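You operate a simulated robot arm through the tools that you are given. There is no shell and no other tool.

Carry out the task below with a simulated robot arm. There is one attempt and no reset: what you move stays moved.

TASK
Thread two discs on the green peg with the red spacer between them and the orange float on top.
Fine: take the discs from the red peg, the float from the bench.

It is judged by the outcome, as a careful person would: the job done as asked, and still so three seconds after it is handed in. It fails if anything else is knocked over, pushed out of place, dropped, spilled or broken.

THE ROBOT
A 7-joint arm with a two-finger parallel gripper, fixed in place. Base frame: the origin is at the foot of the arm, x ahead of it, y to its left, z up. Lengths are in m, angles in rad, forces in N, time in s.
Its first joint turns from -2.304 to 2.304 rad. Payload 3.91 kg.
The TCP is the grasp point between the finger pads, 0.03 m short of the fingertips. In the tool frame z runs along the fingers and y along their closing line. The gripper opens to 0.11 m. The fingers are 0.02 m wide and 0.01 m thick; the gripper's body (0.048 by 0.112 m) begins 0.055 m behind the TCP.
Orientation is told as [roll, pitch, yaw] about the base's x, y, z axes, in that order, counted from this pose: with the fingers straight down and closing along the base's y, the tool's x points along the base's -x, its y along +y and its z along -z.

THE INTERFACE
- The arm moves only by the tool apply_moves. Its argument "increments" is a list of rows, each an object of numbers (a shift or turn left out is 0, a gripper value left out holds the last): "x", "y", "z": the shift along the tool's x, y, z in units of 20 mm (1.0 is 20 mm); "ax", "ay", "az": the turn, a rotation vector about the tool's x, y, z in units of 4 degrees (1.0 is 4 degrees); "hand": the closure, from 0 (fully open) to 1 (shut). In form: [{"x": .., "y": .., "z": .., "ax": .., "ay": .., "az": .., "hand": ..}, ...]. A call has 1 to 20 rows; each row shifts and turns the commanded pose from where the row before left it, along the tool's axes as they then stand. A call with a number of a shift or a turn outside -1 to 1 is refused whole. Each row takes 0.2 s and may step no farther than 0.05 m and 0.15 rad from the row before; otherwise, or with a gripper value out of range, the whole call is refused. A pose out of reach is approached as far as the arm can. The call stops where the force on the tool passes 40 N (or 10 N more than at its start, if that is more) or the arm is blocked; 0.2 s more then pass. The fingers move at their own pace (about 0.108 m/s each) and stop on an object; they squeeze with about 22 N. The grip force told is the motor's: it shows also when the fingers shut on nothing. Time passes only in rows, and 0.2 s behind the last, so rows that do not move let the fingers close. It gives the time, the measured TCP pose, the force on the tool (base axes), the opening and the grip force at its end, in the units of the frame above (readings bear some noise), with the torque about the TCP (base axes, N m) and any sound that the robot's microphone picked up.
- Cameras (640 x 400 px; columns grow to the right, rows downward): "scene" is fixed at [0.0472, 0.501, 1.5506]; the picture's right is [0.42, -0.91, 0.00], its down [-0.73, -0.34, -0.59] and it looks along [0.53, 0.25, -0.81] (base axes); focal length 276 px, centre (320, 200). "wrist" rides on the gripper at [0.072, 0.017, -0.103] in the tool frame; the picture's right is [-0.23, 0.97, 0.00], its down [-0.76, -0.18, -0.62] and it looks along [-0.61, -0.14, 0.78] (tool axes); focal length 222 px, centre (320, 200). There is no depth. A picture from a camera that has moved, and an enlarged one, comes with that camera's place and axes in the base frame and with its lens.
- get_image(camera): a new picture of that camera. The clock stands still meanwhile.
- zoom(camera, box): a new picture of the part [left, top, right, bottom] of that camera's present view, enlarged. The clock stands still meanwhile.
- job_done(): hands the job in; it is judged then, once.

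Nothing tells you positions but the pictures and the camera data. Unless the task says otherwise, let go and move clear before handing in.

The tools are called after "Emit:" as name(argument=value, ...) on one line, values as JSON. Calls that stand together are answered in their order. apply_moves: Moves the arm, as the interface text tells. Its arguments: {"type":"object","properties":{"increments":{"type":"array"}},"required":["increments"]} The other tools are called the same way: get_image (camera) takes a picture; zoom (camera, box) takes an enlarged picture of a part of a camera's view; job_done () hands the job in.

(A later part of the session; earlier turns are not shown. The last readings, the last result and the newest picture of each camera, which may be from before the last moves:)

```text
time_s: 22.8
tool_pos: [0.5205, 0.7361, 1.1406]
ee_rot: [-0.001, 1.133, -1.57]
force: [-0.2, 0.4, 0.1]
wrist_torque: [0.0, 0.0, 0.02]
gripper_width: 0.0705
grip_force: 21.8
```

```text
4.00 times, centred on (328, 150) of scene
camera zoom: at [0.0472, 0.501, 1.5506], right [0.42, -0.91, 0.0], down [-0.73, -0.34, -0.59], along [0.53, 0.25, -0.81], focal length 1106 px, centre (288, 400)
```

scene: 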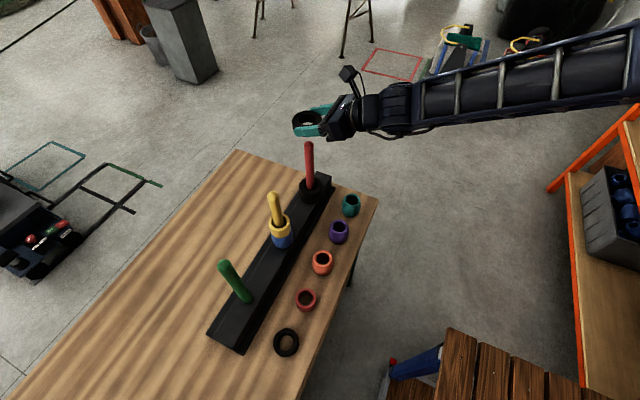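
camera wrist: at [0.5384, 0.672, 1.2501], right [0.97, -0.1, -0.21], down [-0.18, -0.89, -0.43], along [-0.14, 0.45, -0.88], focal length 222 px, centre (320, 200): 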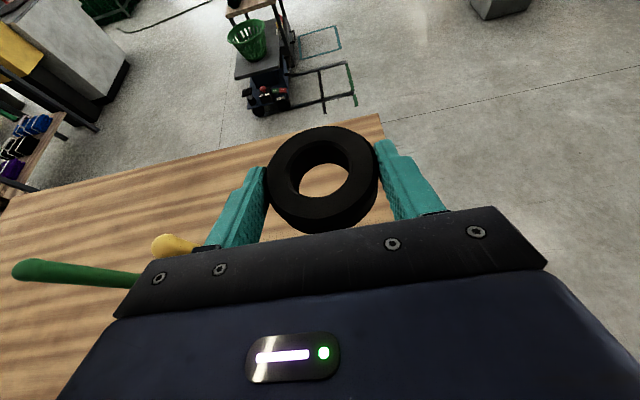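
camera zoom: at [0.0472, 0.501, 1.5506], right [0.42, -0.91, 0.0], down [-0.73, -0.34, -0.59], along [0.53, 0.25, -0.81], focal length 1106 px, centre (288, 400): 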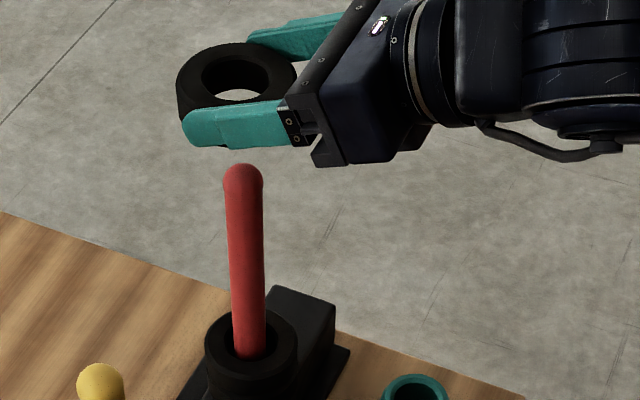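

The disc is clear above the red peg. I'll carry it at this height along −x to above the green peg, passing over the yellow peg.

Emit:
apply_moves(increments=[{"y": -0.949}, {"y": -0.949}, {"y": -0.949}, {"y": -0.949}, {"y": -0.949}, {"y": -0.949}, {"y": -0.949}, {"y": -0.949}, {"y": -0.949}, {"y": -0.949}, {"y": -0.949}, {"y": -0.949}, {"y": -0.949}, {"y": -0.949}, {"y": -0.949}, {"y": -0.949}, {"y": -0.949}, {"y": -0.949}, {"y": -0.949}])

Emit:
get_image(camera="wrist")

Emit:
get_image(camera="scene")

Emit:
zoom(camera="wrist", box=[240, 110, 400, 240])

Emit:
zoom(camera="scene", box=[180, 200, 300, 310])

```text
time_s: 26.8
tool_pos: [0.1612, 0.737, 1.1384]
ee_rot: [0.001, 1.134, -1.572]
force: [0.5, -0.4, -0.9]
wrist_torque: [0.01, 0.01, 0.09]
gripper_width: 0.0702
grip_force: 22.1
```

```text
taken
camera wrist: at [0.1788, 0.6729, 1.2488], right [0.97, -0.1, -0.21], down [-0.18, -0.89, -0.43], along [-0.14, 0.45, -0.88], focal length 222 px, centre (320, 200)
```

wrist: 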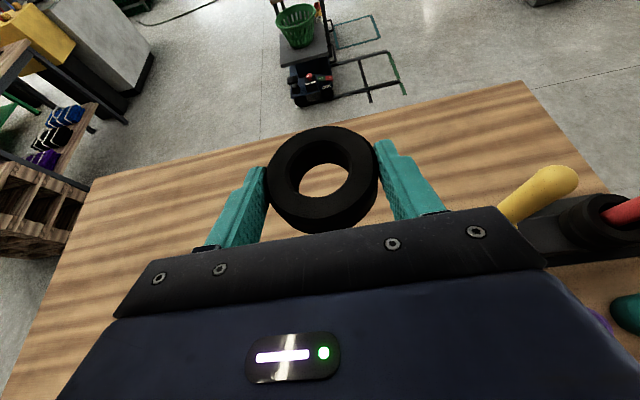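

```text
taken
```

scene: 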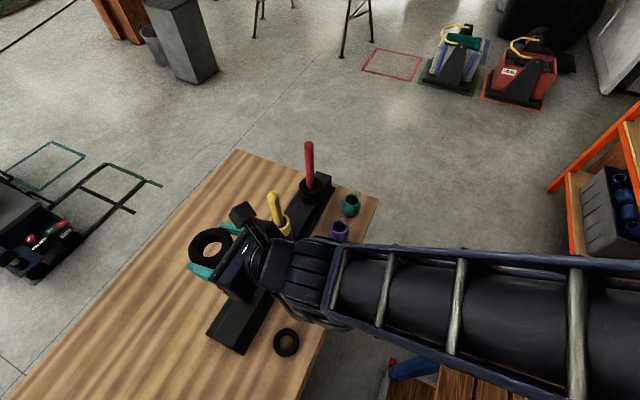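

```text
3.08 times, centred on (320, 175) of wrist
camera zoom: at [0.1788, 0.6729, 1.2488], right [0.97, -0.1, -0.21], down [-0.18, -0.89, -0.43], along [-0.14, 0.45, -0.88], focal length 684 px, centre (320, 277)
```

zoom: 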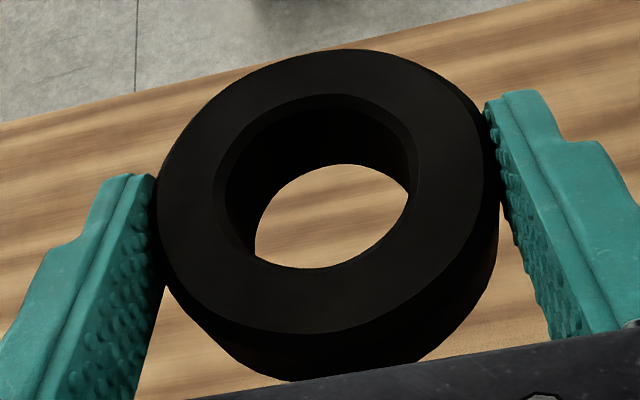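

```text
3.64 times, centred on (240, 255) of scene
camera zoom: at [0.0472, 0.501, 1.5506], right [0.42, -0.91, 0.0], down [-0.73, -0.34, -0.59], along [0.53, 0.25, -0.81], focal length 1005 px, centre (611, 0)
```

zoom: 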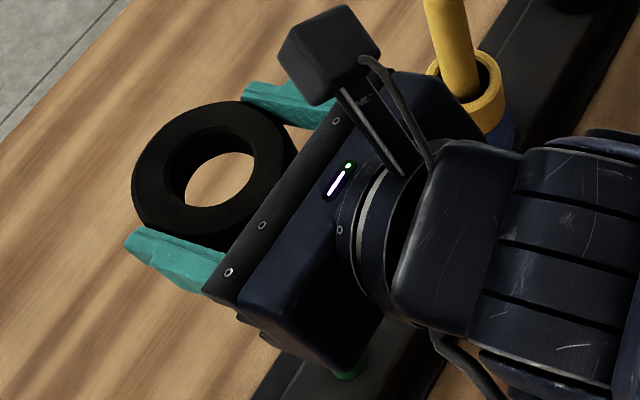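

The disc is above where I place the green peg (0.160, 0.750). I'll descend in steps, checking that the peg tip comes up through the hole.

Emit:
apply_moves(increments=[{"x": -0.77, "z": 0.359}, {"x": -0.77, "z": 0.359}])

Emit:
zoom(camera="wrist", box=[240, 110, 400, 240])

Emit:
zoom(camera="scene", box=[180, 210, 300, 320])

```text
time_s: 27.4
tool_pos: [0.1618, 0.737, 1.1054]
ee_rot: [0.0, 1.135, -1.572]
force: [-0.3, -0.4, 0.4]
wrist_torque: [0.0, -0.01, 0.02]
gripper_width: 0.0703
grip_force: 22.2
```

```text
3.08 times, centred on (320, 175) of wrist
camera zoom: at [0.1797, 0.673, 1.2154], right [0.97, -0.1, -0.21], down [-0.18, -0.89, -0.43], along [-0.14, 0.45, -0.88], focal length 684 px, centre (320, 277)
```

zoom: 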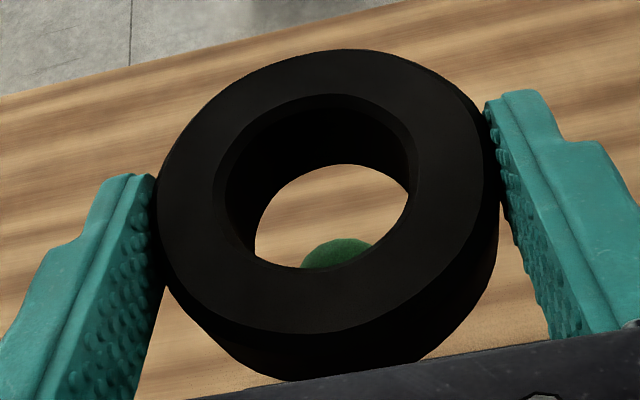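

```text
3.64 times, centred on (240, 265) of scene
camera zoom: at [0.0472, 0.501, 1.5506], right [0.42, -0.91, 0.0], down [-0.73, -0.34, -0.59], along [0.53, 0.25, -0.81], focal length 1005 px, centre (611, -36)
```

zoom: 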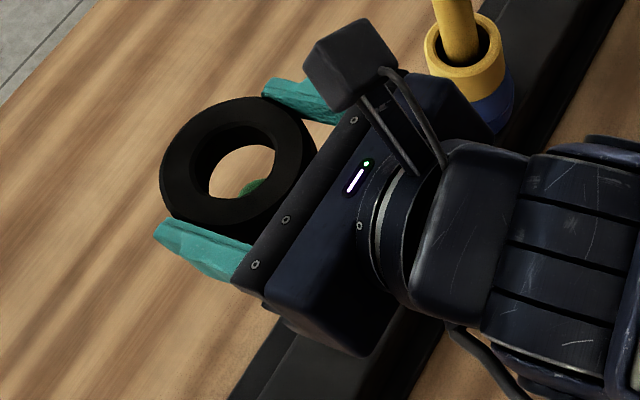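

The green tip shows through the hole, slightly left of centre. I'll shift 3 mm in −x and continue straight down.

Emit:
apply_moves(increments=[{"y": -0.15}, {"x": -0.851, "z": 0.397}, {"x": -0.851, "z": 0.397}, {"x": -0.851, "z": 0.397}])

Emit:
zoom(camera="wrist", box=[240, 110, 400, 240])

Emit:
zoom(camera="scene", box=[180, 210, 300, 320])

```text
time_s: 28.4
tool_pos: [0.1571, 0.7364, 1.0494]
ee_rot: [0.0, 1.134, -1.574]
force: [-0.2, 0.3, -0.2]
wrist_torque: [-0.02, -0.02, 0.01]
gripper_width: 0.0703
grip_force: 21.8
```

```text
3.08 times, centred on (320, 175) of wrist
camera zoom: at [0.1754, 0.6731, 1.1604], right [0.97, -0.1, -0.21], down [-0.18, -0.89, -0.43], along [-0.14, 0.45, -0.88], focal length 684 px, centre (320, 277)
```

zoom: 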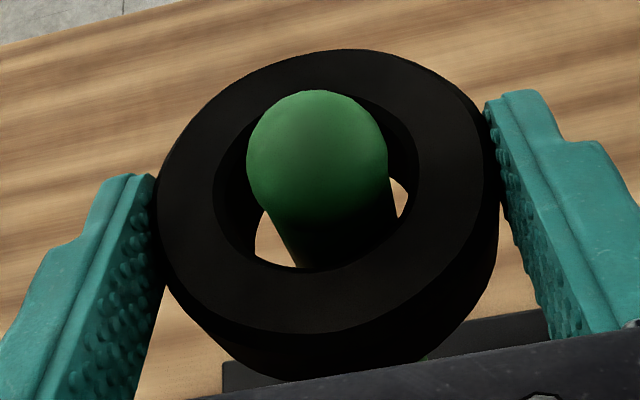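

```text
3.64 times, centred on (240, 265) of scene
camera zoom: at [0.0472, 0.501, 1.5506], right [0.42, -0.91, 0.0], down [-0.73, -0.34, -0.59], along [0.53, 0.25, -0.81], focal length 1005 px, centre (611, -36)
```

zoom: 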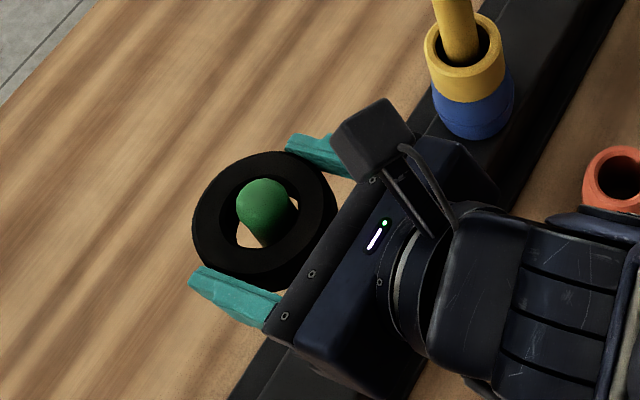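

The peg is threaded and centred in the hole. I'll continue straight down to just above the rail.

Emit:
apply_moves(increments=[{"x": -0.851, "z": 0.397}, {"x": -0.851, "z": 0.397}, {"x": -0.851, "z": 0.397}, {"x": -0.851, "z": 0.397}, {"x": -0.851, "z": 0.397}, {"x": -0.851, "z": 0.397}, {"x": -0.851, "z": 0.397}])

Emit:
get_image(camera="scene")

Emit:
get_image(camera="wrist")

Emit:
zoom(camera="scene", box=[200, 220, 320, 340])

```text
time_s: 30.0
tool_pos: [0.1591, 0.7373, 0.9194]
ee_rot: [0.0, 1.135, -1.572]
force: [0.9, -0.6, -0.8]
wrist_torque: [-0.05, -0.02, 0.01]
gripper_width: 0.0703
grip_force: 22.3
```

```text
taken
```

scene: 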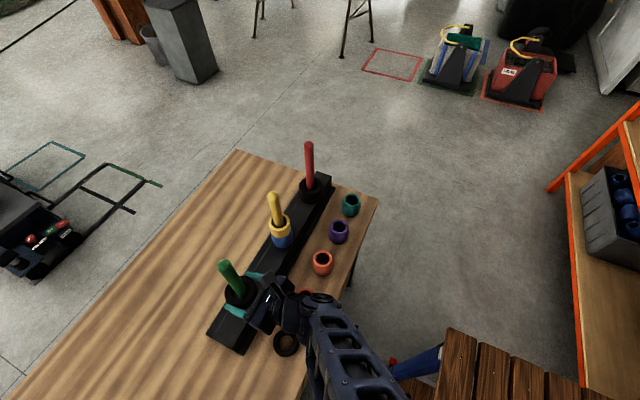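

```text
taken
camera wrist: at [0.1756, 0.6727, 1.0287], right [0.97, -0.1, -0.21], down [-0.18, -0.89, -0.43], along [-0.14, 0.45, -0.88], focal length 222 px, centre (320, 200)
```

wrist: 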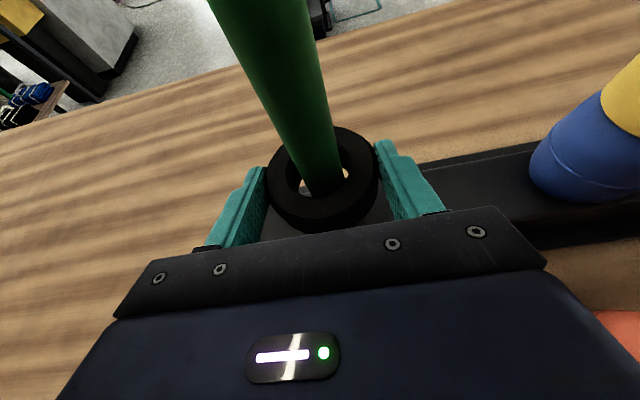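

```text
3.33 times, centred on (260, 280) of scene
camera zoom: at [0.0472, 0.501, 1.5506], right [0.42, -0.91, 0.0], down [-0.73, -0.34, -0.59], along [0.53, 0.25, -0.81], focal length 921 px, centre (520, -67)
```

zoom: 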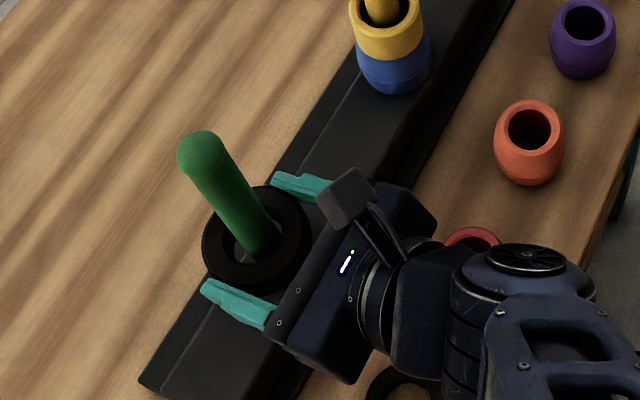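

The disc is sliding down the green peg freely. I'll lower another 43 mm and read the force.

Emit:
apply_moves(increments=[{"x": -0.6525, "z": 0.304}, {"x": -0.6525, "z": 0.304}, {"x": -0.6525, "z": 0.304}])

Emit:
zoom(camera="scene", box=[200, 240, 300, 340])

Emit:
zoom(camera="wrist", box=[240, 110, 400, 240])

```text
time_s: 30.8
tool_pos: [0.1594, 0.7352, 0.8747]
ee_rot: [0.002, 1.135, -1.57]
force: [0.1, 0.3, 0.0]
wrist_torque: [-0.04, 0.0, 0.05]
gripper_width: 0.0707
grip_force: 22.2
```

```text
4.00 times, centred on (250, 290) of scene
camera zoom: at [0.0472, 0.501, 1.5506], right [0.42, -0.91, 0.0], down [-0.73, -0.34, -0.59], along [0.53, 0.25, -0.81], focal length 1106 px, centre (600, -160)
```

zoom: 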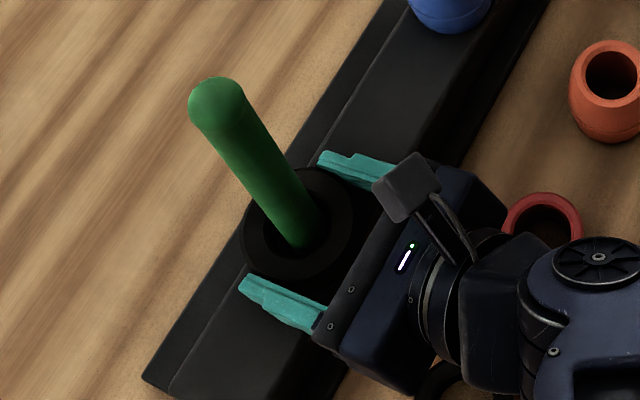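

```text
3.08 times, centred on (320, 175) of wrist
camera zoom: at [0.1765, 0.6721, 0.9855], right [0.97, -0.1, -0.21], down [-0.18, -0.89, -0.43], along [-0.14, 0.45, -0.88], focal length 684 px, centre (320, 277)
```

zoom: 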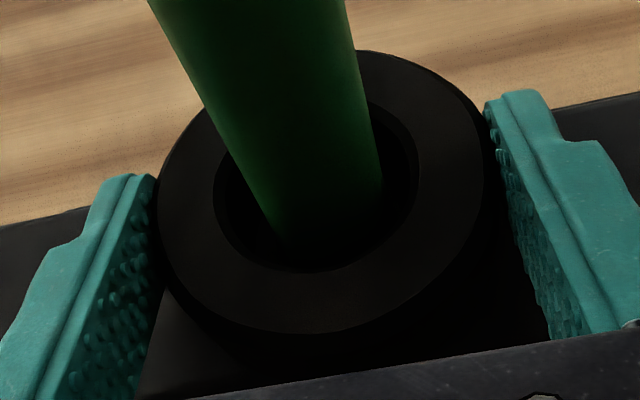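

Very close to the rail now. I'll lower in 2 mm steps to feel for contact.

Emit:
apply_moves(increments=[{"x": -0.0906, "z": 0.0423}, {"x": -0.0906, "z": 0.0423}, {"x": -0.0906, "z": 0.0423}])

Emit:
zoom(camera="scene", box=[225, 265, 285, 315])

```text
time_s: 31.6
tool_pos: [0.159, 0.7363, 0.8721]
ee_rot: [-0.003, 1.137, -1.574]
force: [-2.1, -6.5, 23.4]
wrist_torque: [-0.1, -0.1, -0.05]
gripper_width: 0.0705
grip_force: 22.0
```

```text
8.00 times, centred on (255, 290) of scene
camera zoom: at [0.0472, 0.501, 1.5506], right [0.42, -0.91, 0.0], down [-0.73, -0.34, -0.59], along [0.53, 0.25, -0.81], focal length 2211 px, centre (840, -520)
```

zoom: 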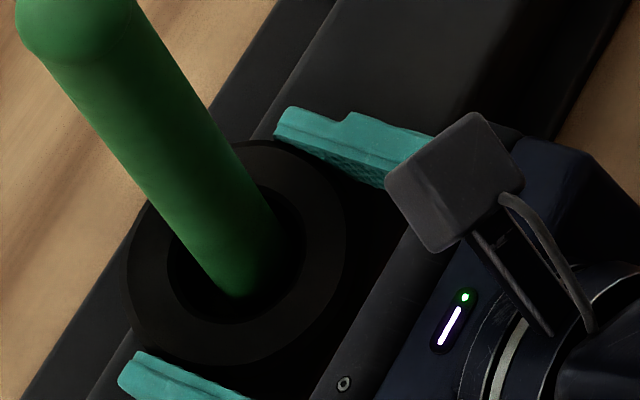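

Contact is felt at TCP z ≈ 0.872, so the disc is on the rail and each disc is about 25 mm thick. I'll relieve the pressure by 2 mm, open, and check before backing out.

Emit:
apply_moves(increments=[{"x": 0.0906, "z": -0.0423}, {"hand": 0.3}, {"hand": 0.2}, {"hand": 0.15}])

Emit:
zoom(camera="scene", box=[225, 265, 285, 315])

Emit:
zoom(camera="wrist", box=[220, 100, 440, 240])

```text
time_s: 32.6
tool_pos: [0.1584, 0.7348, 0.8705]
ee_rot: [0.001, 1.135, -1.571]
force: [0.1, -0.4, -0.1]
wrist_torque: [0.02, -0.01, 0.01]
gripper_width: 0.0934
grip_force: 0.0
```

```text
8.00 times, centred on (255, 290) of scene
camera zoom: at [0.0472, 0.501, 1.5506], right [0.42, -0.91, 0.0], down [-0.73, -0.34, -0.59], along [0.53, 0.25, -0.81], focal length 2211 px, centre (840, -520)
```

zoom: 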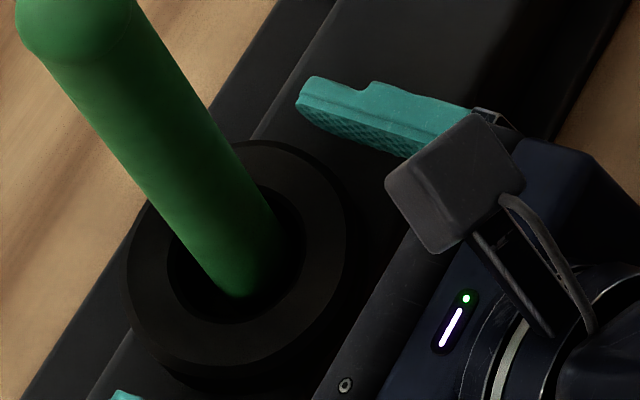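

```text
2.86 times, centred on (330, 170) of wrist
camera zoom: at [0.1758, 0.672, 0.9811], right [0.97, -0.1, -0.21], down [-0.18, -0.89, -0.43], along [-0.14, 0.45, -0.88], focal length 635 px, centre (291, 286)
```

zoom: 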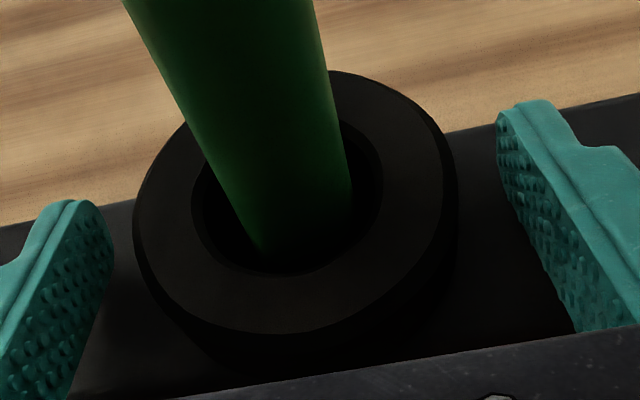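

The first disc is seated on the green peg and released. I'll back out along the tool axis, then move to look at the red spacer.

Emit:
apply_moves(increments=[{"z": -0.6}, {"z": -1}, {"z": -1}, {"z": -1}, {"z": -1.0}, {"z": -0.4}, {"z": -0.813, "x": 0.149, "y": 0.483}, {"z": -0.813, "x": 0.149, "y": 0.483}, {"z": -0.813, "x": 0.149, "y": 0.483}, {"z": -0.813, "x": 0.149, "y": 0.483}, {"z": -0.813, "x": 0.149, "y": 0.483}, {"z": -0.813, "x": 0.149, "y": 0.483}, {"z": -0.813, "x": 0.149, "y": 0.483}])

Emit:
get_image(camera="wrist")

Emit:
get_image(camera="scene")

```text
time_s: 35.4
tool_pos: [0.2254, 0.5508, 0.9821]
ee_rot: [0.002, 1.136, -1.571]
force: [0.3, 0.7, 0.3]
wrist_torque: [0.0, -0.03, 0.0]
gripper_width: 0.0937
grip_force: 0.0
```

```text
taken
camera wrist: at [0.2431, 0.487, 1.0919], right [0.97, -0.1, -0.21], down [-0.18, -0.89, -0.43], along [-0.14, 0.45, -0.88], focal length 222 px, centre (320, 200)
```

wrist: 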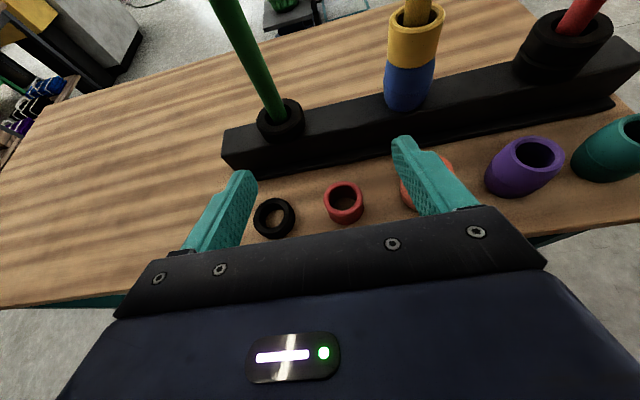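

```text
taken
```

scene: 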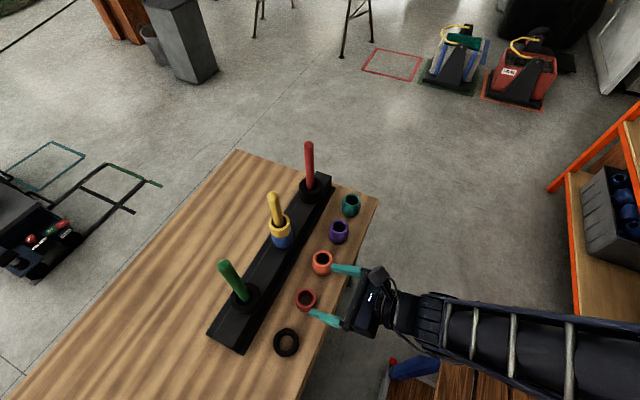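

The disc sits well on the green peg, and the red spacer is just ahead of the gripper. I'll zoom to locate it exactly.

Emit:
zoom(camera="wrist", box=[300, 165, 390, 235])

Emit:
zoom(camera="scene", box=[280, 240, 350, 330])

Emit:
zoom(camera="wrist", box=[220, 80, 330, 180])

```text
5.71 times, centred on (345, 200) of wrist
camera zoom: at [0.2431, 0.487, 1.0919], right [0.97, -0.1, -0.21], down [-0.18, -0.89, -0.43], along [-0.14, 0.45, -0.88], focal length 1269 px, centre (177, 200)
```

zoom: 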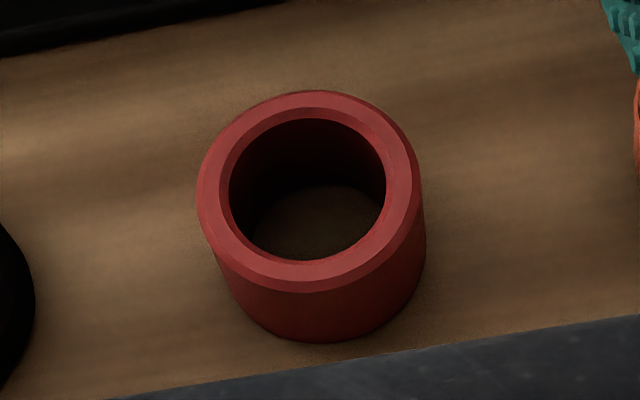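

```text
4.44 times, centred on (315, 285) of scene
camera zoom: at [0.0472, 0.501, 1.5506], right [0.42, -0.91, 0.0], down [-0.73, -0.34, -0.59], along [0.53, 0.25, -0.81], focal length 1228 px, centre (342, -178)
```

zoom: 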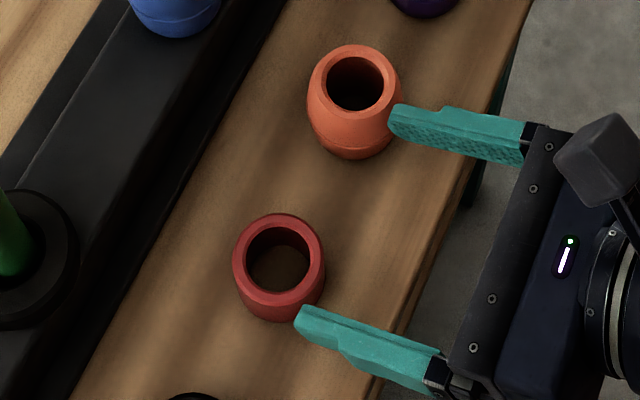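

```text
4.00 times, centred on (275, 130) of wrist
camera zoom: at [0.2431, 0.487, 1.0919], right [0.97, -0.1, -0.21], down [-0.18, -0.89, -0.43], along [-0.14, 0.45, -0.88], focal length 888 px, centre (500, 480)
```

zoom: 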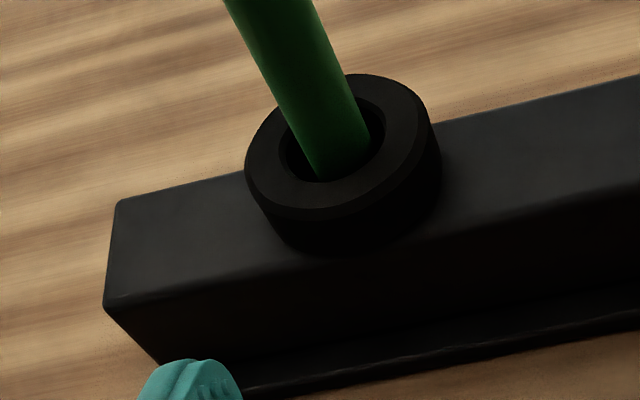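

The spacer's top centre is at about (0.231, 0.6225, 0.820), with the bench near z 0.786. I'll move to just above it with the fingers straddling, then check alignment.

Emit:
apply_moves(increments=[{"z": 0.842, "x": -0.638, "y": 0.046}, {"z": 0.842, "x": -0.638, "y": 0.046}, {"z": 0.842, "x": -0.638, "y": 0.046}, {"z": 0.842, "x": -0.638, "y": 0.046}, {"z": 0.842, "x": -0.638, "y": 0.046}, {"z": 0.842, "x": -0.638, "y": 0.046}])

Emit:
get_image(camera="wrist")

Emit:
zoom(camera="scene", box=[260, 240, 380, 340])

Emit:
zoom(camera="wrist", box=[220, 100, 440, 240])

```text
time_s: 36.8
tool_pos: [0.2317, 0.6092, 0.8689]
ee_rot: [0.003, 1.135, -1.571]
force: [0.5, 0.3, 0.4]
wrist_torque: [-0.04, 0.01, 0.01]
gripper_width: 0.0935
grip_force: 0.1
```

```text
taken
camera wrist: at [0.2487, 0.546, 0.9791], right [0.97, -0.1, -0.21], down [-0.18, -0.89, -0.43], along [-0.14, 0.45, -0.88], focal length 222 px, centre (320, 200)
```

wrist: 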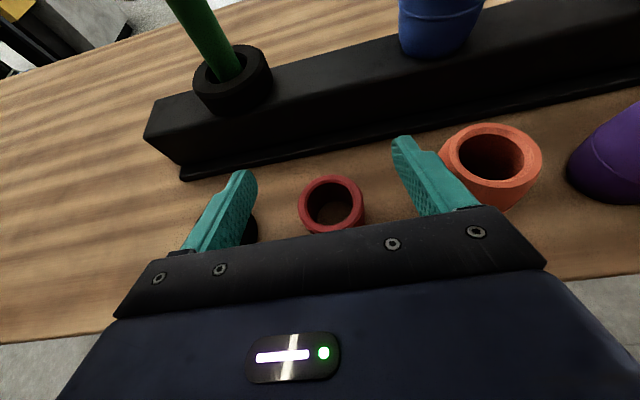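

```text
4.00 times, centred on (320, 290) of scene
camera zoom: at [0.0472, 0.501, 1.5506], right [0.42, -0.91, 0.0], down [-0.73, -0.34, -0.59], along [0.53, 0.25, -0.81], focal length 1106 px, centre (320, -160)
```

zoom: 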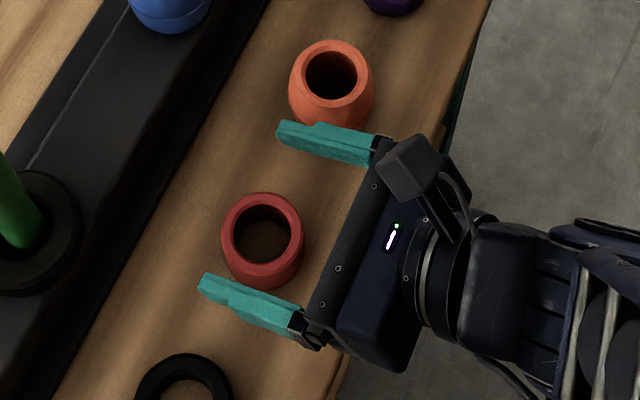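

```text
2.86 times, centred on (330, 170) of wrist
camera zoom: at [0.2487, 0.546, 0.9791], right [0.97, -0.1, -0.21], down [-0.18, -0.89, -0.43], along [-0.14, 0.45, -0.88], focal length 635 px, centre (291, 286)
```

zoom: 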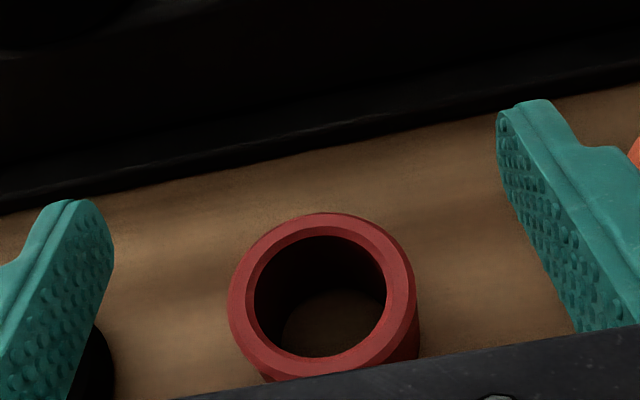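

The spacer is centred between the fingers. I'll narrow the opening a little for clearance from the loose disc, then descend around it.

Emit:
apply_moves(increments=[{"hand": 0.3}, {"x": -0.8157, "z": 0.3803}, {"x": -0.8157, "z": 0.3803}, {"x": -0.5, "z": 0.233}])

Emit:
zoom(camera="scene", box=[260, 260, 350, 340])

Emit:
zoom(camera="wrist", box=[220, 100, 440, 240])

```text
time_s: 37.8
tool_pos: [0.23, 0.61, 0.8334]
ee_rot: [-0.005, 1.125, -1.569]
force: [-0.5, -0.8, 0.3]
wrist_torque: [0.03, 0.0, 0.0]
gripper_width: 0.0772
grip_force: 0.0
out of reach, approached as far as the arm can: row 4
```

```text
5.00 times, centred on (305, 300) of scene
camera zoom: at [0.0472, 0.501, 1.5506], right [0.42, -0.91, 0.0], down [-0.73, -0.34, -0.59], along [0.53, 0.25, -0.81], focal length 1382 px, centre (395, -300)
```

zoom: 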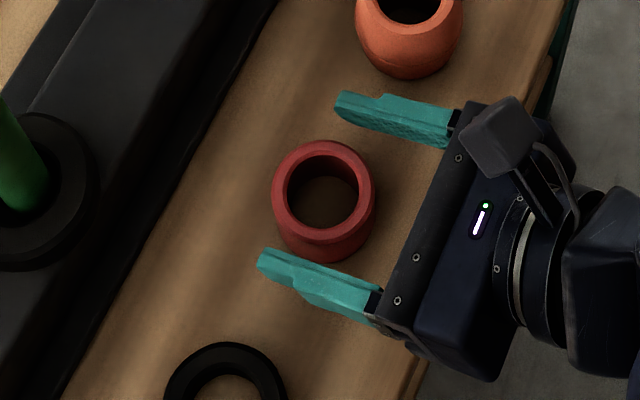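

```text
2.86 times, centred on (330, 170) of wrist
camera zoom: at [0.2483, 0.5469, 0.9443], right [0.97, -0.09, -0.21], down [-0.17, -0.89, -0.42], along [-0.15, 0.44, -0.88], focal length 635 px, centre (291, 286)
```

zoom: 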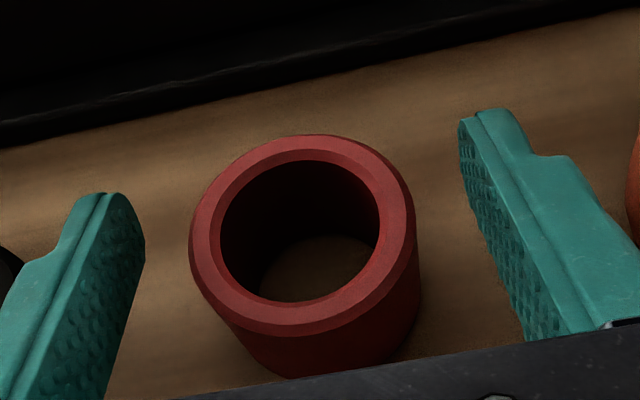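

The arm ran out of reach at z 0.833 with the tool pointing straight along +y, because the wrist folds too close to the base. I'll rise and swing the tool's heading 30° toward −x, which moves the wrist outward.

Emit:
apply_moves(increments=[{"x": 0.9063, "z": -0.4226}, {"x": 0.9063, "z": -0.4226}, {"x": 0.9063, "z": -0.4226}])

Emit:
apply_moves(increments=[{"ax": 0.9063, "az": -0.4226}, {"ax": 0.9063, "az": -0.4226}, {"ax": 0.9063, "az": -0.4226}, {"ax": 0.9063, "az": -0.4226}, {"ax": 0.9063, "az": -0.4226}, {"ax": 0.9063, "az": -0.4226}, {"ax": 0.9063, "az": -0.4226}, {"ax": 0.4532, "az": -0.2113}])

Emit:
get_image(camera="wrist")

Emit:
get_image(camera="scene")

```text
time_s: 38.6
tool_pos: [0.2318, 0.6095, 0.8949]
ee_rot: [-0.002, 1.134, -1.57]
force: [-0.6, -0.6, -0.6]
wrist_torque: [0.02, 0.03, -0.02]
gripper_width: 0.0774
grip_force: 0.0
```

```text
time_s: 40.4
tool_pos: [0.2315, 0.6097, 0.8946]
ee_rot: [0.0, 1.135, -1.047]
force: [0.2, 0.4, 0.2]
wrist_torque: [-0.02, 0.0, -0.02]
gripper_width: 0.0768
grip_force: 0.0
```

```text
taken
camera wrist: at [0.2785, 0.5629, 1.0047], right [0.89, 0.4, -0.21], down [0.29, -0.86, -0.43], along [-0.35, 0.32, -0.88], focal length 222 px, centre (320, 200)
```

wrist: 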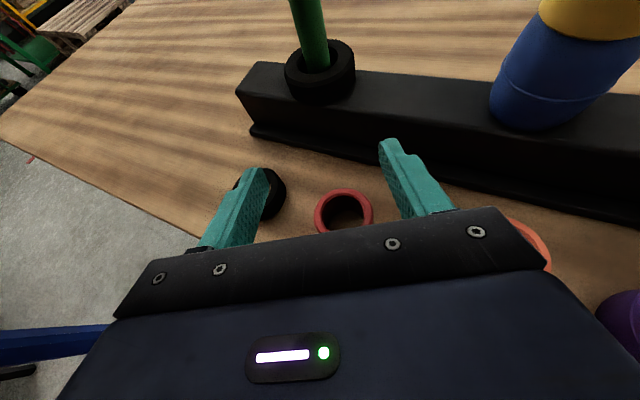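

```text
taken
```

scene: 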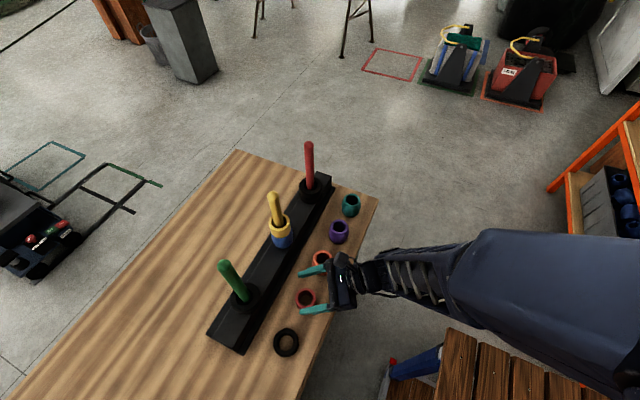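

The yaw worked. I'll reposition over the spacer and descend partway.

Emit:
apply_moves(increments=[{"z": 0.323, "x": -0.769, "y": 0.099}, {"z": 0.323, "x": -0.769, "y": 0.099}, {"z": 0.323, "x": -0.769, "y": 0.099}])

Emit:
zoom(camera="scene", box=[260, 250, 360, 340])

Emit:
zoom(camera="wrist", box=[220, 100, 440, 240])

```text
time_s: 41.2
tool_pos: [0.2379, 0.611, 0.8448]
ee_rot: [0.0, 1.135, -1.047]
force: [-0.3, 0.2, 0.1]
wrist_torque: [0.0, 0.0, -0.02]
gripper_width: 0.0769
grip_force: 0.0
```

```text
4.44 times, centred on (310, 295) of scene
camera zoom: at [0.0472, 0.501, 1.5506], right [0.42, -0.91, 0.0], down [-0.73, -0.34, -0.59], along [0.53, 0.25, -0.81], focal length 1228 px, centre (364, -222)
```

zoom: 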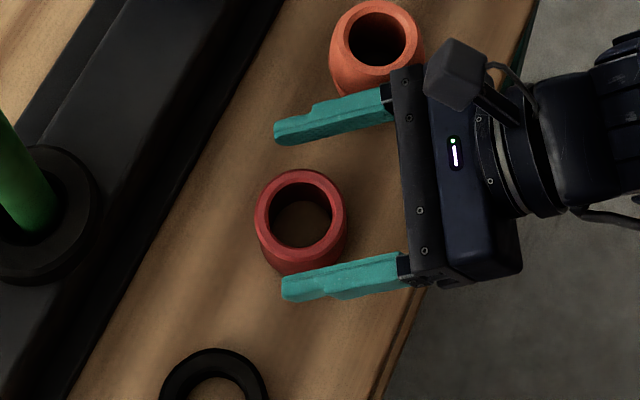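

```text
2.86 times, centred on (330, 170) of wrist
camera zoom: at [0.2843, 0.5637, 0.9546], right [0.89, 0.4, -0.21], down [0.29, -0.86, -0.43], along [-0.35, 0.32, -0.88], focal length 635 px, centre (291, 286)
```

zoom: 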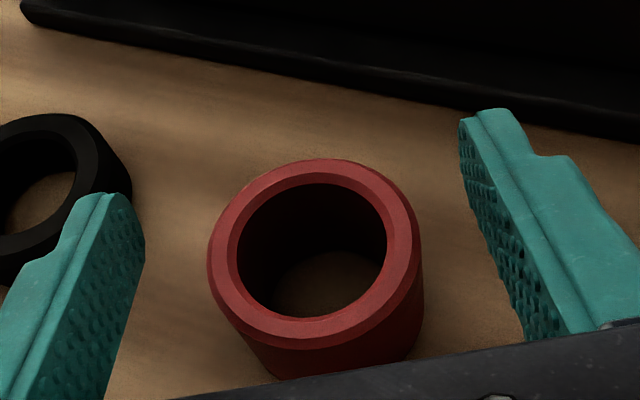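

The spacer is centred between the pads. I'll descend the last 30 mm in small steps.

Emit:
apply_moves(increments=[{"x": -0.453, "z": 0.2113, "y": 0.05}, {"x": -0.453, "z": 0.2113, "y": 0.05}, {"x": -0.453, "z": 0.2113}])

Emit:
zoom(camera="scene", box=[260, 250, 360, 340])

Emit:
zoom(camera="wrist", box=[220, 100, 440, 240])

```text
time_s: 42.0
tool_pos: [0.2415, 0.6107, 0.814]
ee_rot: [0.0, 1.135, -1.045]
force: [0.0, -0.5, -0.3]
wrist_torque: [-0.03, 0.02, -0.03]
gripper_width: 0.077
grip_force: 0.0
```

```text
4.44 times, centred on (310, 295) of scene
camera zoom: at [0.0472, 0.501, 1.5506], right [0.42, -0.91, 0.0], down [-0.73, -0.34, -0.59], along [0.53, 0.25, -0.81], focal length 1228 px, centre (364, -222)
```

zoom: 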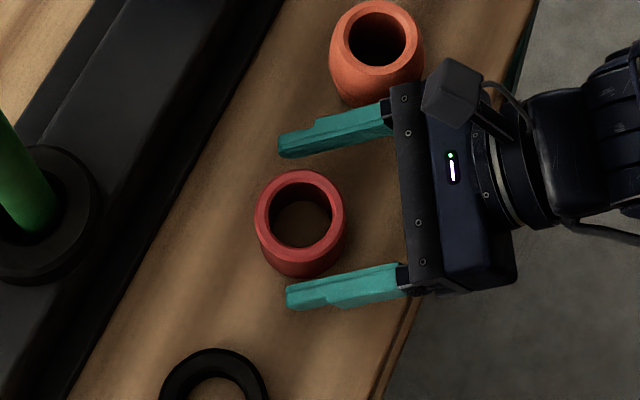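

```text
2.86 times, centred on (330, 170) of wrist
camera zoom: at [0.2865, 0.5643, 0.9246], right [0.89, 0.4, -0.21], down [0.29, -0.86, -0.43], along [-0.35, 0.32, -0.88], focal length 635 px, centre (291, 286)
```

zoom: 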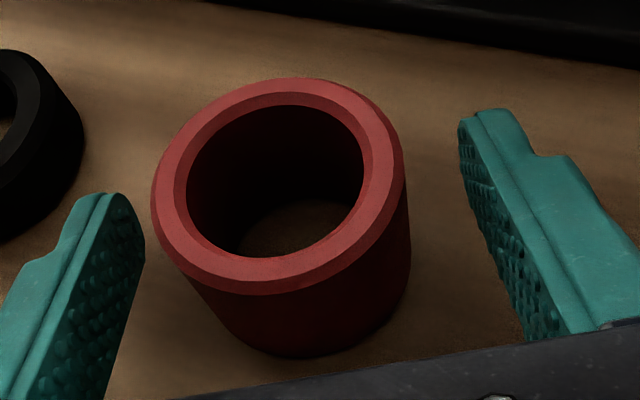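

The spacer is centred and the tips are clear of the bench. Closing on it and lifting slightly.

Emit:
apply_moves(increments=[{"hand": 0.45}, {"hand": 1}, {"hand": 1}, {"hand": 1}, {"x": 0.227, "z": -0.1057}, {"x": 0.453, "z": -0.2113}, {"x": 0.9063, "z": -0.4226}])

Emit:
zoom(camera="scene", box=[260, 250, 360, 340])

Emit:
zoom(camera="wrist", box=[220, 100, 440, 240])

```text
time_s: 43.6
tool_pos: [0.2413, 0.6095, 0.8488]
ee_rot: [-0.003, 1.135, -1.048]
force: [-0.2, 0.6, -0.4]
wrist_torque: [-0.04, 0.0, -0.01]
gripper_width: 0.0527
grip_force: 22.6
```

```text
4.44 times, centred on (310, 295) of scene
camera zoom: at [0.0472, 0.501, 1.5506], right [0.42, -0.91, 0.0], down [-0.73, -0.34, -0.59], along [0.53, 0.25, -0.81], focal length 1228 px, centre (364, -222)
```

zoom: 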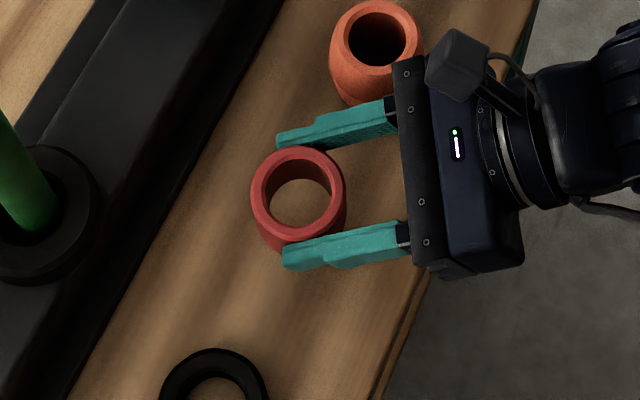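

```text
2.86 times, centred on (330, 170) of wrist
camera zoom: at [0.2876, 0.5643, 0.9589], right [0.89, 0.4, -0.21], down [0.29, -0.86, -0.43], along [-0.35, 0.32, -0.88], focal length 635 px, centre (291, 286)
```

zoom: 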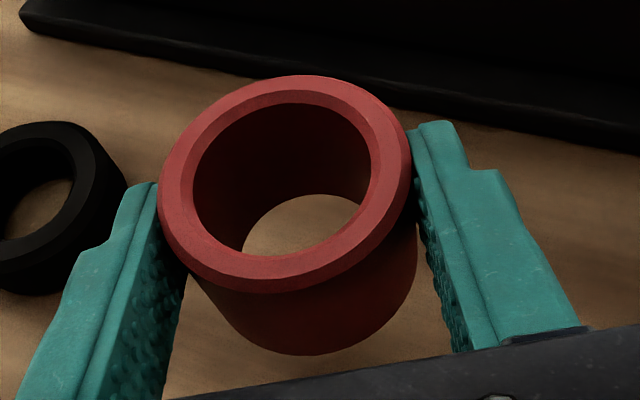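

The spacer is held (52.7 mm opening) and lifted cleanly. I'll raise it above the peg tips and carry it over the green peg.

Emit:
apply_moves(increments=[{"x": 0.85, "z": -0.396}, {"x": 0.85, "z": -0.396}, {"x": 0.85, "z": -0.396}, {"x": 0.85, "z": -0.396}, {"x": 0.85, "z": -0.396}, {"x": 0.85, "z": -0.396}, {"x": 0.85, "z": -0.396}, {"x": 0.85, "z": -0.396}, {"x": 0.85, "z": -0.396}, {"x": 0.85, "z": -0.396}, {"x": 0.85, "z": -0.396}, {"x": 0.85, "z": -0.396}, {"x": 0.85, "z": -0.396}, {"x": 0.85, "z": -0.396}, {"x": 0.85, "z": -0.396}])

Emit:
apply_moves(increments=[{"z": 0.975, "x": 0.455, "y": -0.014}, {"z": 0.975, "x": 0.455, "y": -0.014}, {"z": 0.975, "x": 0.455, "y": -0.014}, {"z": 0.975, "x": 0.455, "y": -0.014}, {"z": 0.975, "x": 0.455, "y": -0.014}, {"z": 0.975, "x": 0.455, "y": -0.014}, {"z": 0.975, "x": 0.455, "y": -0.014}])

Emit:
zoom(camera="wrist", box=[220, 100, 440, 240])

Emit:
get_image(camera="scene")

```text
time_s: 46.8
tool_pos: [0.2408, 0.6135, 1.1299]
ee_rot: [-0.001, 1.133, -1.048]
force: [1.0, 1.0, 0.0]
wrist_torque: [-0.03, 0.0, 0.02]
gripper_width: 0.0526
grip_force: 21.6
```

```text
time_s: 48.4
tool_pos: [0.1628, 0.7409, 1.1294]
ee_rot: [0.001, 1.134, -1.047]
force: [-1.0, -0.5, -0.6]
wrist_torque: [0.01, -0.04, -0.01]
gripper_width: 0.0523
grip_force: 22.6
```

```text
2.86 times, centred on (330, 170) of wrist
camera zoom: at [0.209, 0.6944, 1.24], right [0.89, 0.4, -0.21], down [0.29, -0.86, -0.43], along [-0.35, 0.32, -0.88], focal length 635 px, centre (291, 286)
```

zoom: 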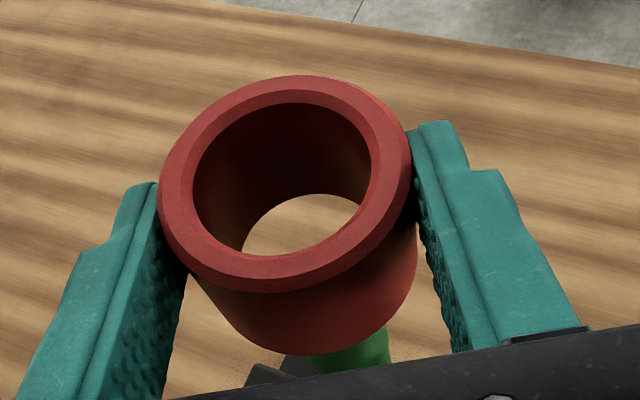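

```text
taken
```

scene: 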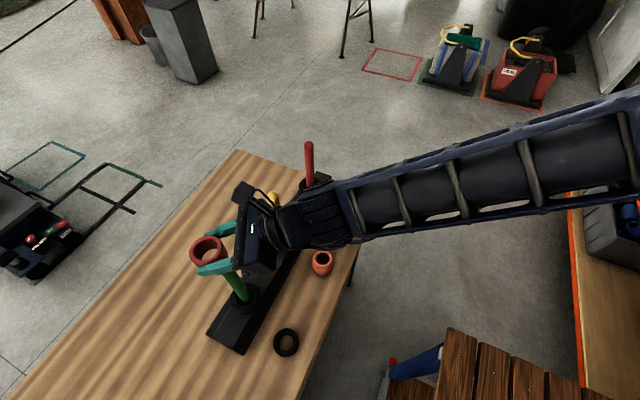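

The spacer is above the green peg. I'll descend to just above the tip and check it lines up through the hole.

Emit:
apply_moves(increments=[{"x": -0.612, "z": 0.285}, {"x": -0.612, "z": 0.285}])

Emit:
zoom(camera="wrist", box=[220, 100, 440, 240])

Emit:
zoom(camera="scene", box=[180, 210, 300, 320])

```text
time_s: 49.0
tool_pos: [0.1619, 0.7405, 1.1018]
ee_rot: [-0.001, 1.134, -1.047]
force: [-0.5, -0.3, -0.1]
wrist_torque: [0.0, -0.02, -0.02]
gripper_width: 0.0525
grip_force: 21.8
```

```text
2.86 times, centred on (330, 170) of wrist
camera zoom: at [0.2085, 0.6938, 1.2129], right [0.89, 0.4, -0.21], down [0.29, -0.86, -0.43], along [-0.35, 0.32, -0.88], focal length 635 px, centre (291, 286)
```

zoom: 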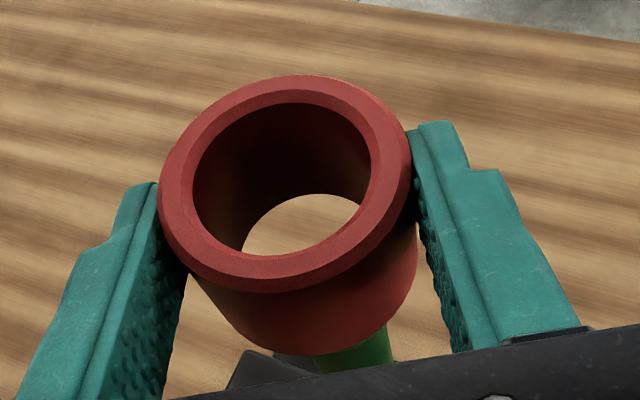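

```text
3.64 times, centred on (240, 265) of scene
camera zoom: at [0.0472, 0.501, 1.5506], right [0.42, -0.91, 0.0], down [-0.73, -0.34, -0.59], along [0.53, 0.25, -0.81], focal length 1005 px, centre (611, -36)
```

zoom: 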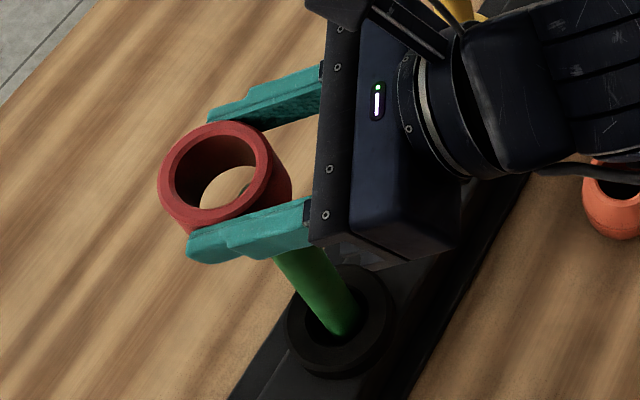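

Alignment looks within a couple of millimetres. I'll descend 20 mm and confirm the tip enters the hole.

Emit:
apply_moves(increments=[{"x": -0.453, "z": 0.2113}, {"x": -0.453, "z": 0.2113}])

Emit:
zoom(camera="wrist", box=[220, 100, 440, 240])

Emit:
zoom(camera="scene", box=[180, 210, 300, 320])

```text
time_s: 49.6
tool_pos: [0.1645, 0.74, 1.0816]
ee_rot: [0.001, 1.131, -1.048]
force: [11.4, -4.9, 1.6]
wrist_torque: [-0.11, -0.31, -0.05]
gripper_width: 0.0527
grip_force: 21.8
```

```text
2.86 times, centred on (330, 170) of wrist
camera zoom: at [0.2105, 0.6931, 1.1927], right [0.89, 0.4, -0.21], down [0.29, -0.86, -0.43], along [-0.35, 0.32, -0.88], focal length 635 px, centre (291, 286)
```

zoom: 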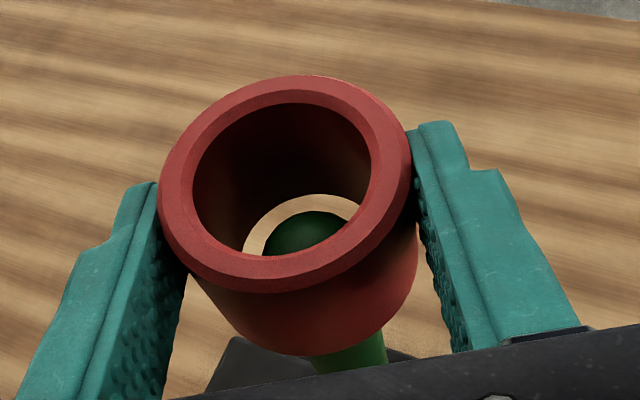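

```text
3.64 times, centred on (240, 265) of scene
camera zoom: at [0.0472, 0.501, 1.5506], right [0.42, -0.91, 0.0], down [-0.73, -0.34, -0.59], along [0.53, 0.25, -0.81], focal length 1005 px, centre (611, -36)
```

zoom: 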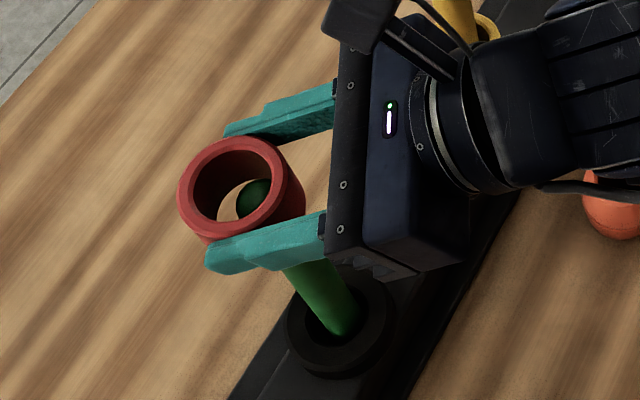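

The tip is entering, but there's a sideways force of about 12 N at the spacer's lower rim: the peg is touching the hole wall on the +x/−y side. I'll shift the tool that way by 6 mm to centre it.

Emit:
apply_moves(increments=[{"y": 0.09, "z": -0.109, "x": -0.05}, {"y": 0.09, "z": -0.109, "x": -0.05}])

Emit:
zoom(camera="wrist", box=[220, 100, 440, 240])

Emit:
zoom(camera="scene", box=[210, 230, 280, 290])

```text
time_s: 50.2
tool_pos: [0.1671, 0.738, 1.0826]
ee_rot: [-0.002, 1.132, -1.049]
force: [0.3, -0.7, -0.6]
wrist_torque: [0.02, 0.0, -0.02]
gripper_width: 0.0526
grip_force: 22.6
```

```text
2.86 times, centred on (330, 170) of wrist
camera zoom: at [0.2139, 0.6915, 1.1933], right [0.89, 0.4, -0.21], down [0.29, -0.86, -0.43], along [-0.35, 0.32, -0.88], focal length 635 px, centre (291, 286)
```

zoom: 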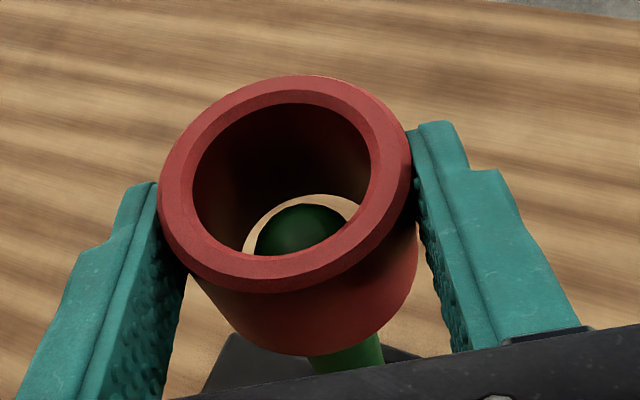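

```text
6.67 times, centred on (245, 260) of scene
camera zoom: at [0.0472, 0.501, 1.5506], right [0.42, -0.91, 0.0], down [-0.73, -0.34, -0.59], along [0.53, 0.25, -0.81], focal length 1842 px, centre (820, -200)
```

zoom: 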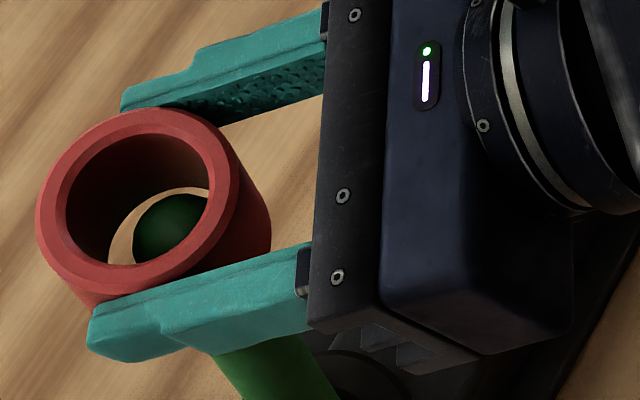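

The side force is gone and the tip sits inside the hole. I'll continue down in small steps, watching the force.

Emit:
apply_moves(increments=[{"x": -0.453, "z": 0.2113}, {"x": -0.453, "z": 0.2113}])

Emit:
zoom(camera="wrist", box=[220, 100, 440, 240])

Emit:
zoom(camera="scene", box=[210, 230, 280, 290])

```text
time_s: 50.8
tool_pos: [0.1677, 0.739, 1.0614]
ee_rot: [0.0, 1.134, -1.048]
force: [-0.5, -0.3, -1.1]
wrist_torque: [-0.02, -0.01, 0.0]
gripper_width: 0.0525
grip_force: 21.7
```

```text
2.86 times, centred on (330, 170) of wrist
camera zoom: at [0.2146, 0.6917, 1.1731], right [0.89, 0.4, -0.21], down [0.29, -0.86, -0.43], along [-0.35, 0.32, -0.88], focal length 635 px, centre (291, 286)
```

zoom: 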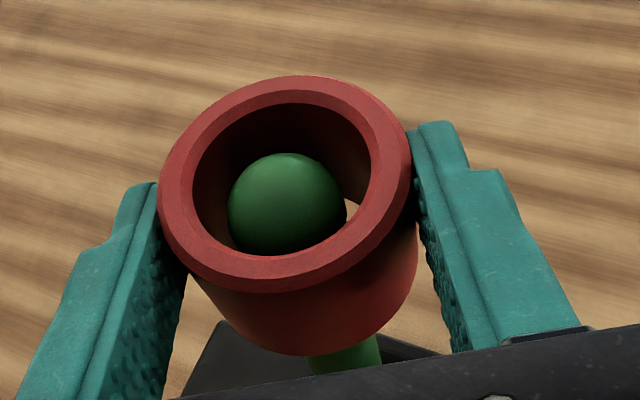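

```text
6.67 times, centred on (245, 260) of scene
camera zoom: at [0.0472, 0.501, 1.5506], right [0.42, -0.91, 0.0], down [-0.73, -0.34, -0.59], along [0.53, 0.25, -0.81], focal length 1842 px, centre (820, -200)
```

zoom: 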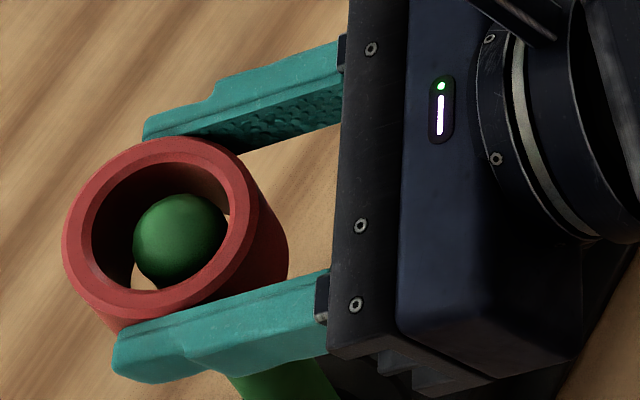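

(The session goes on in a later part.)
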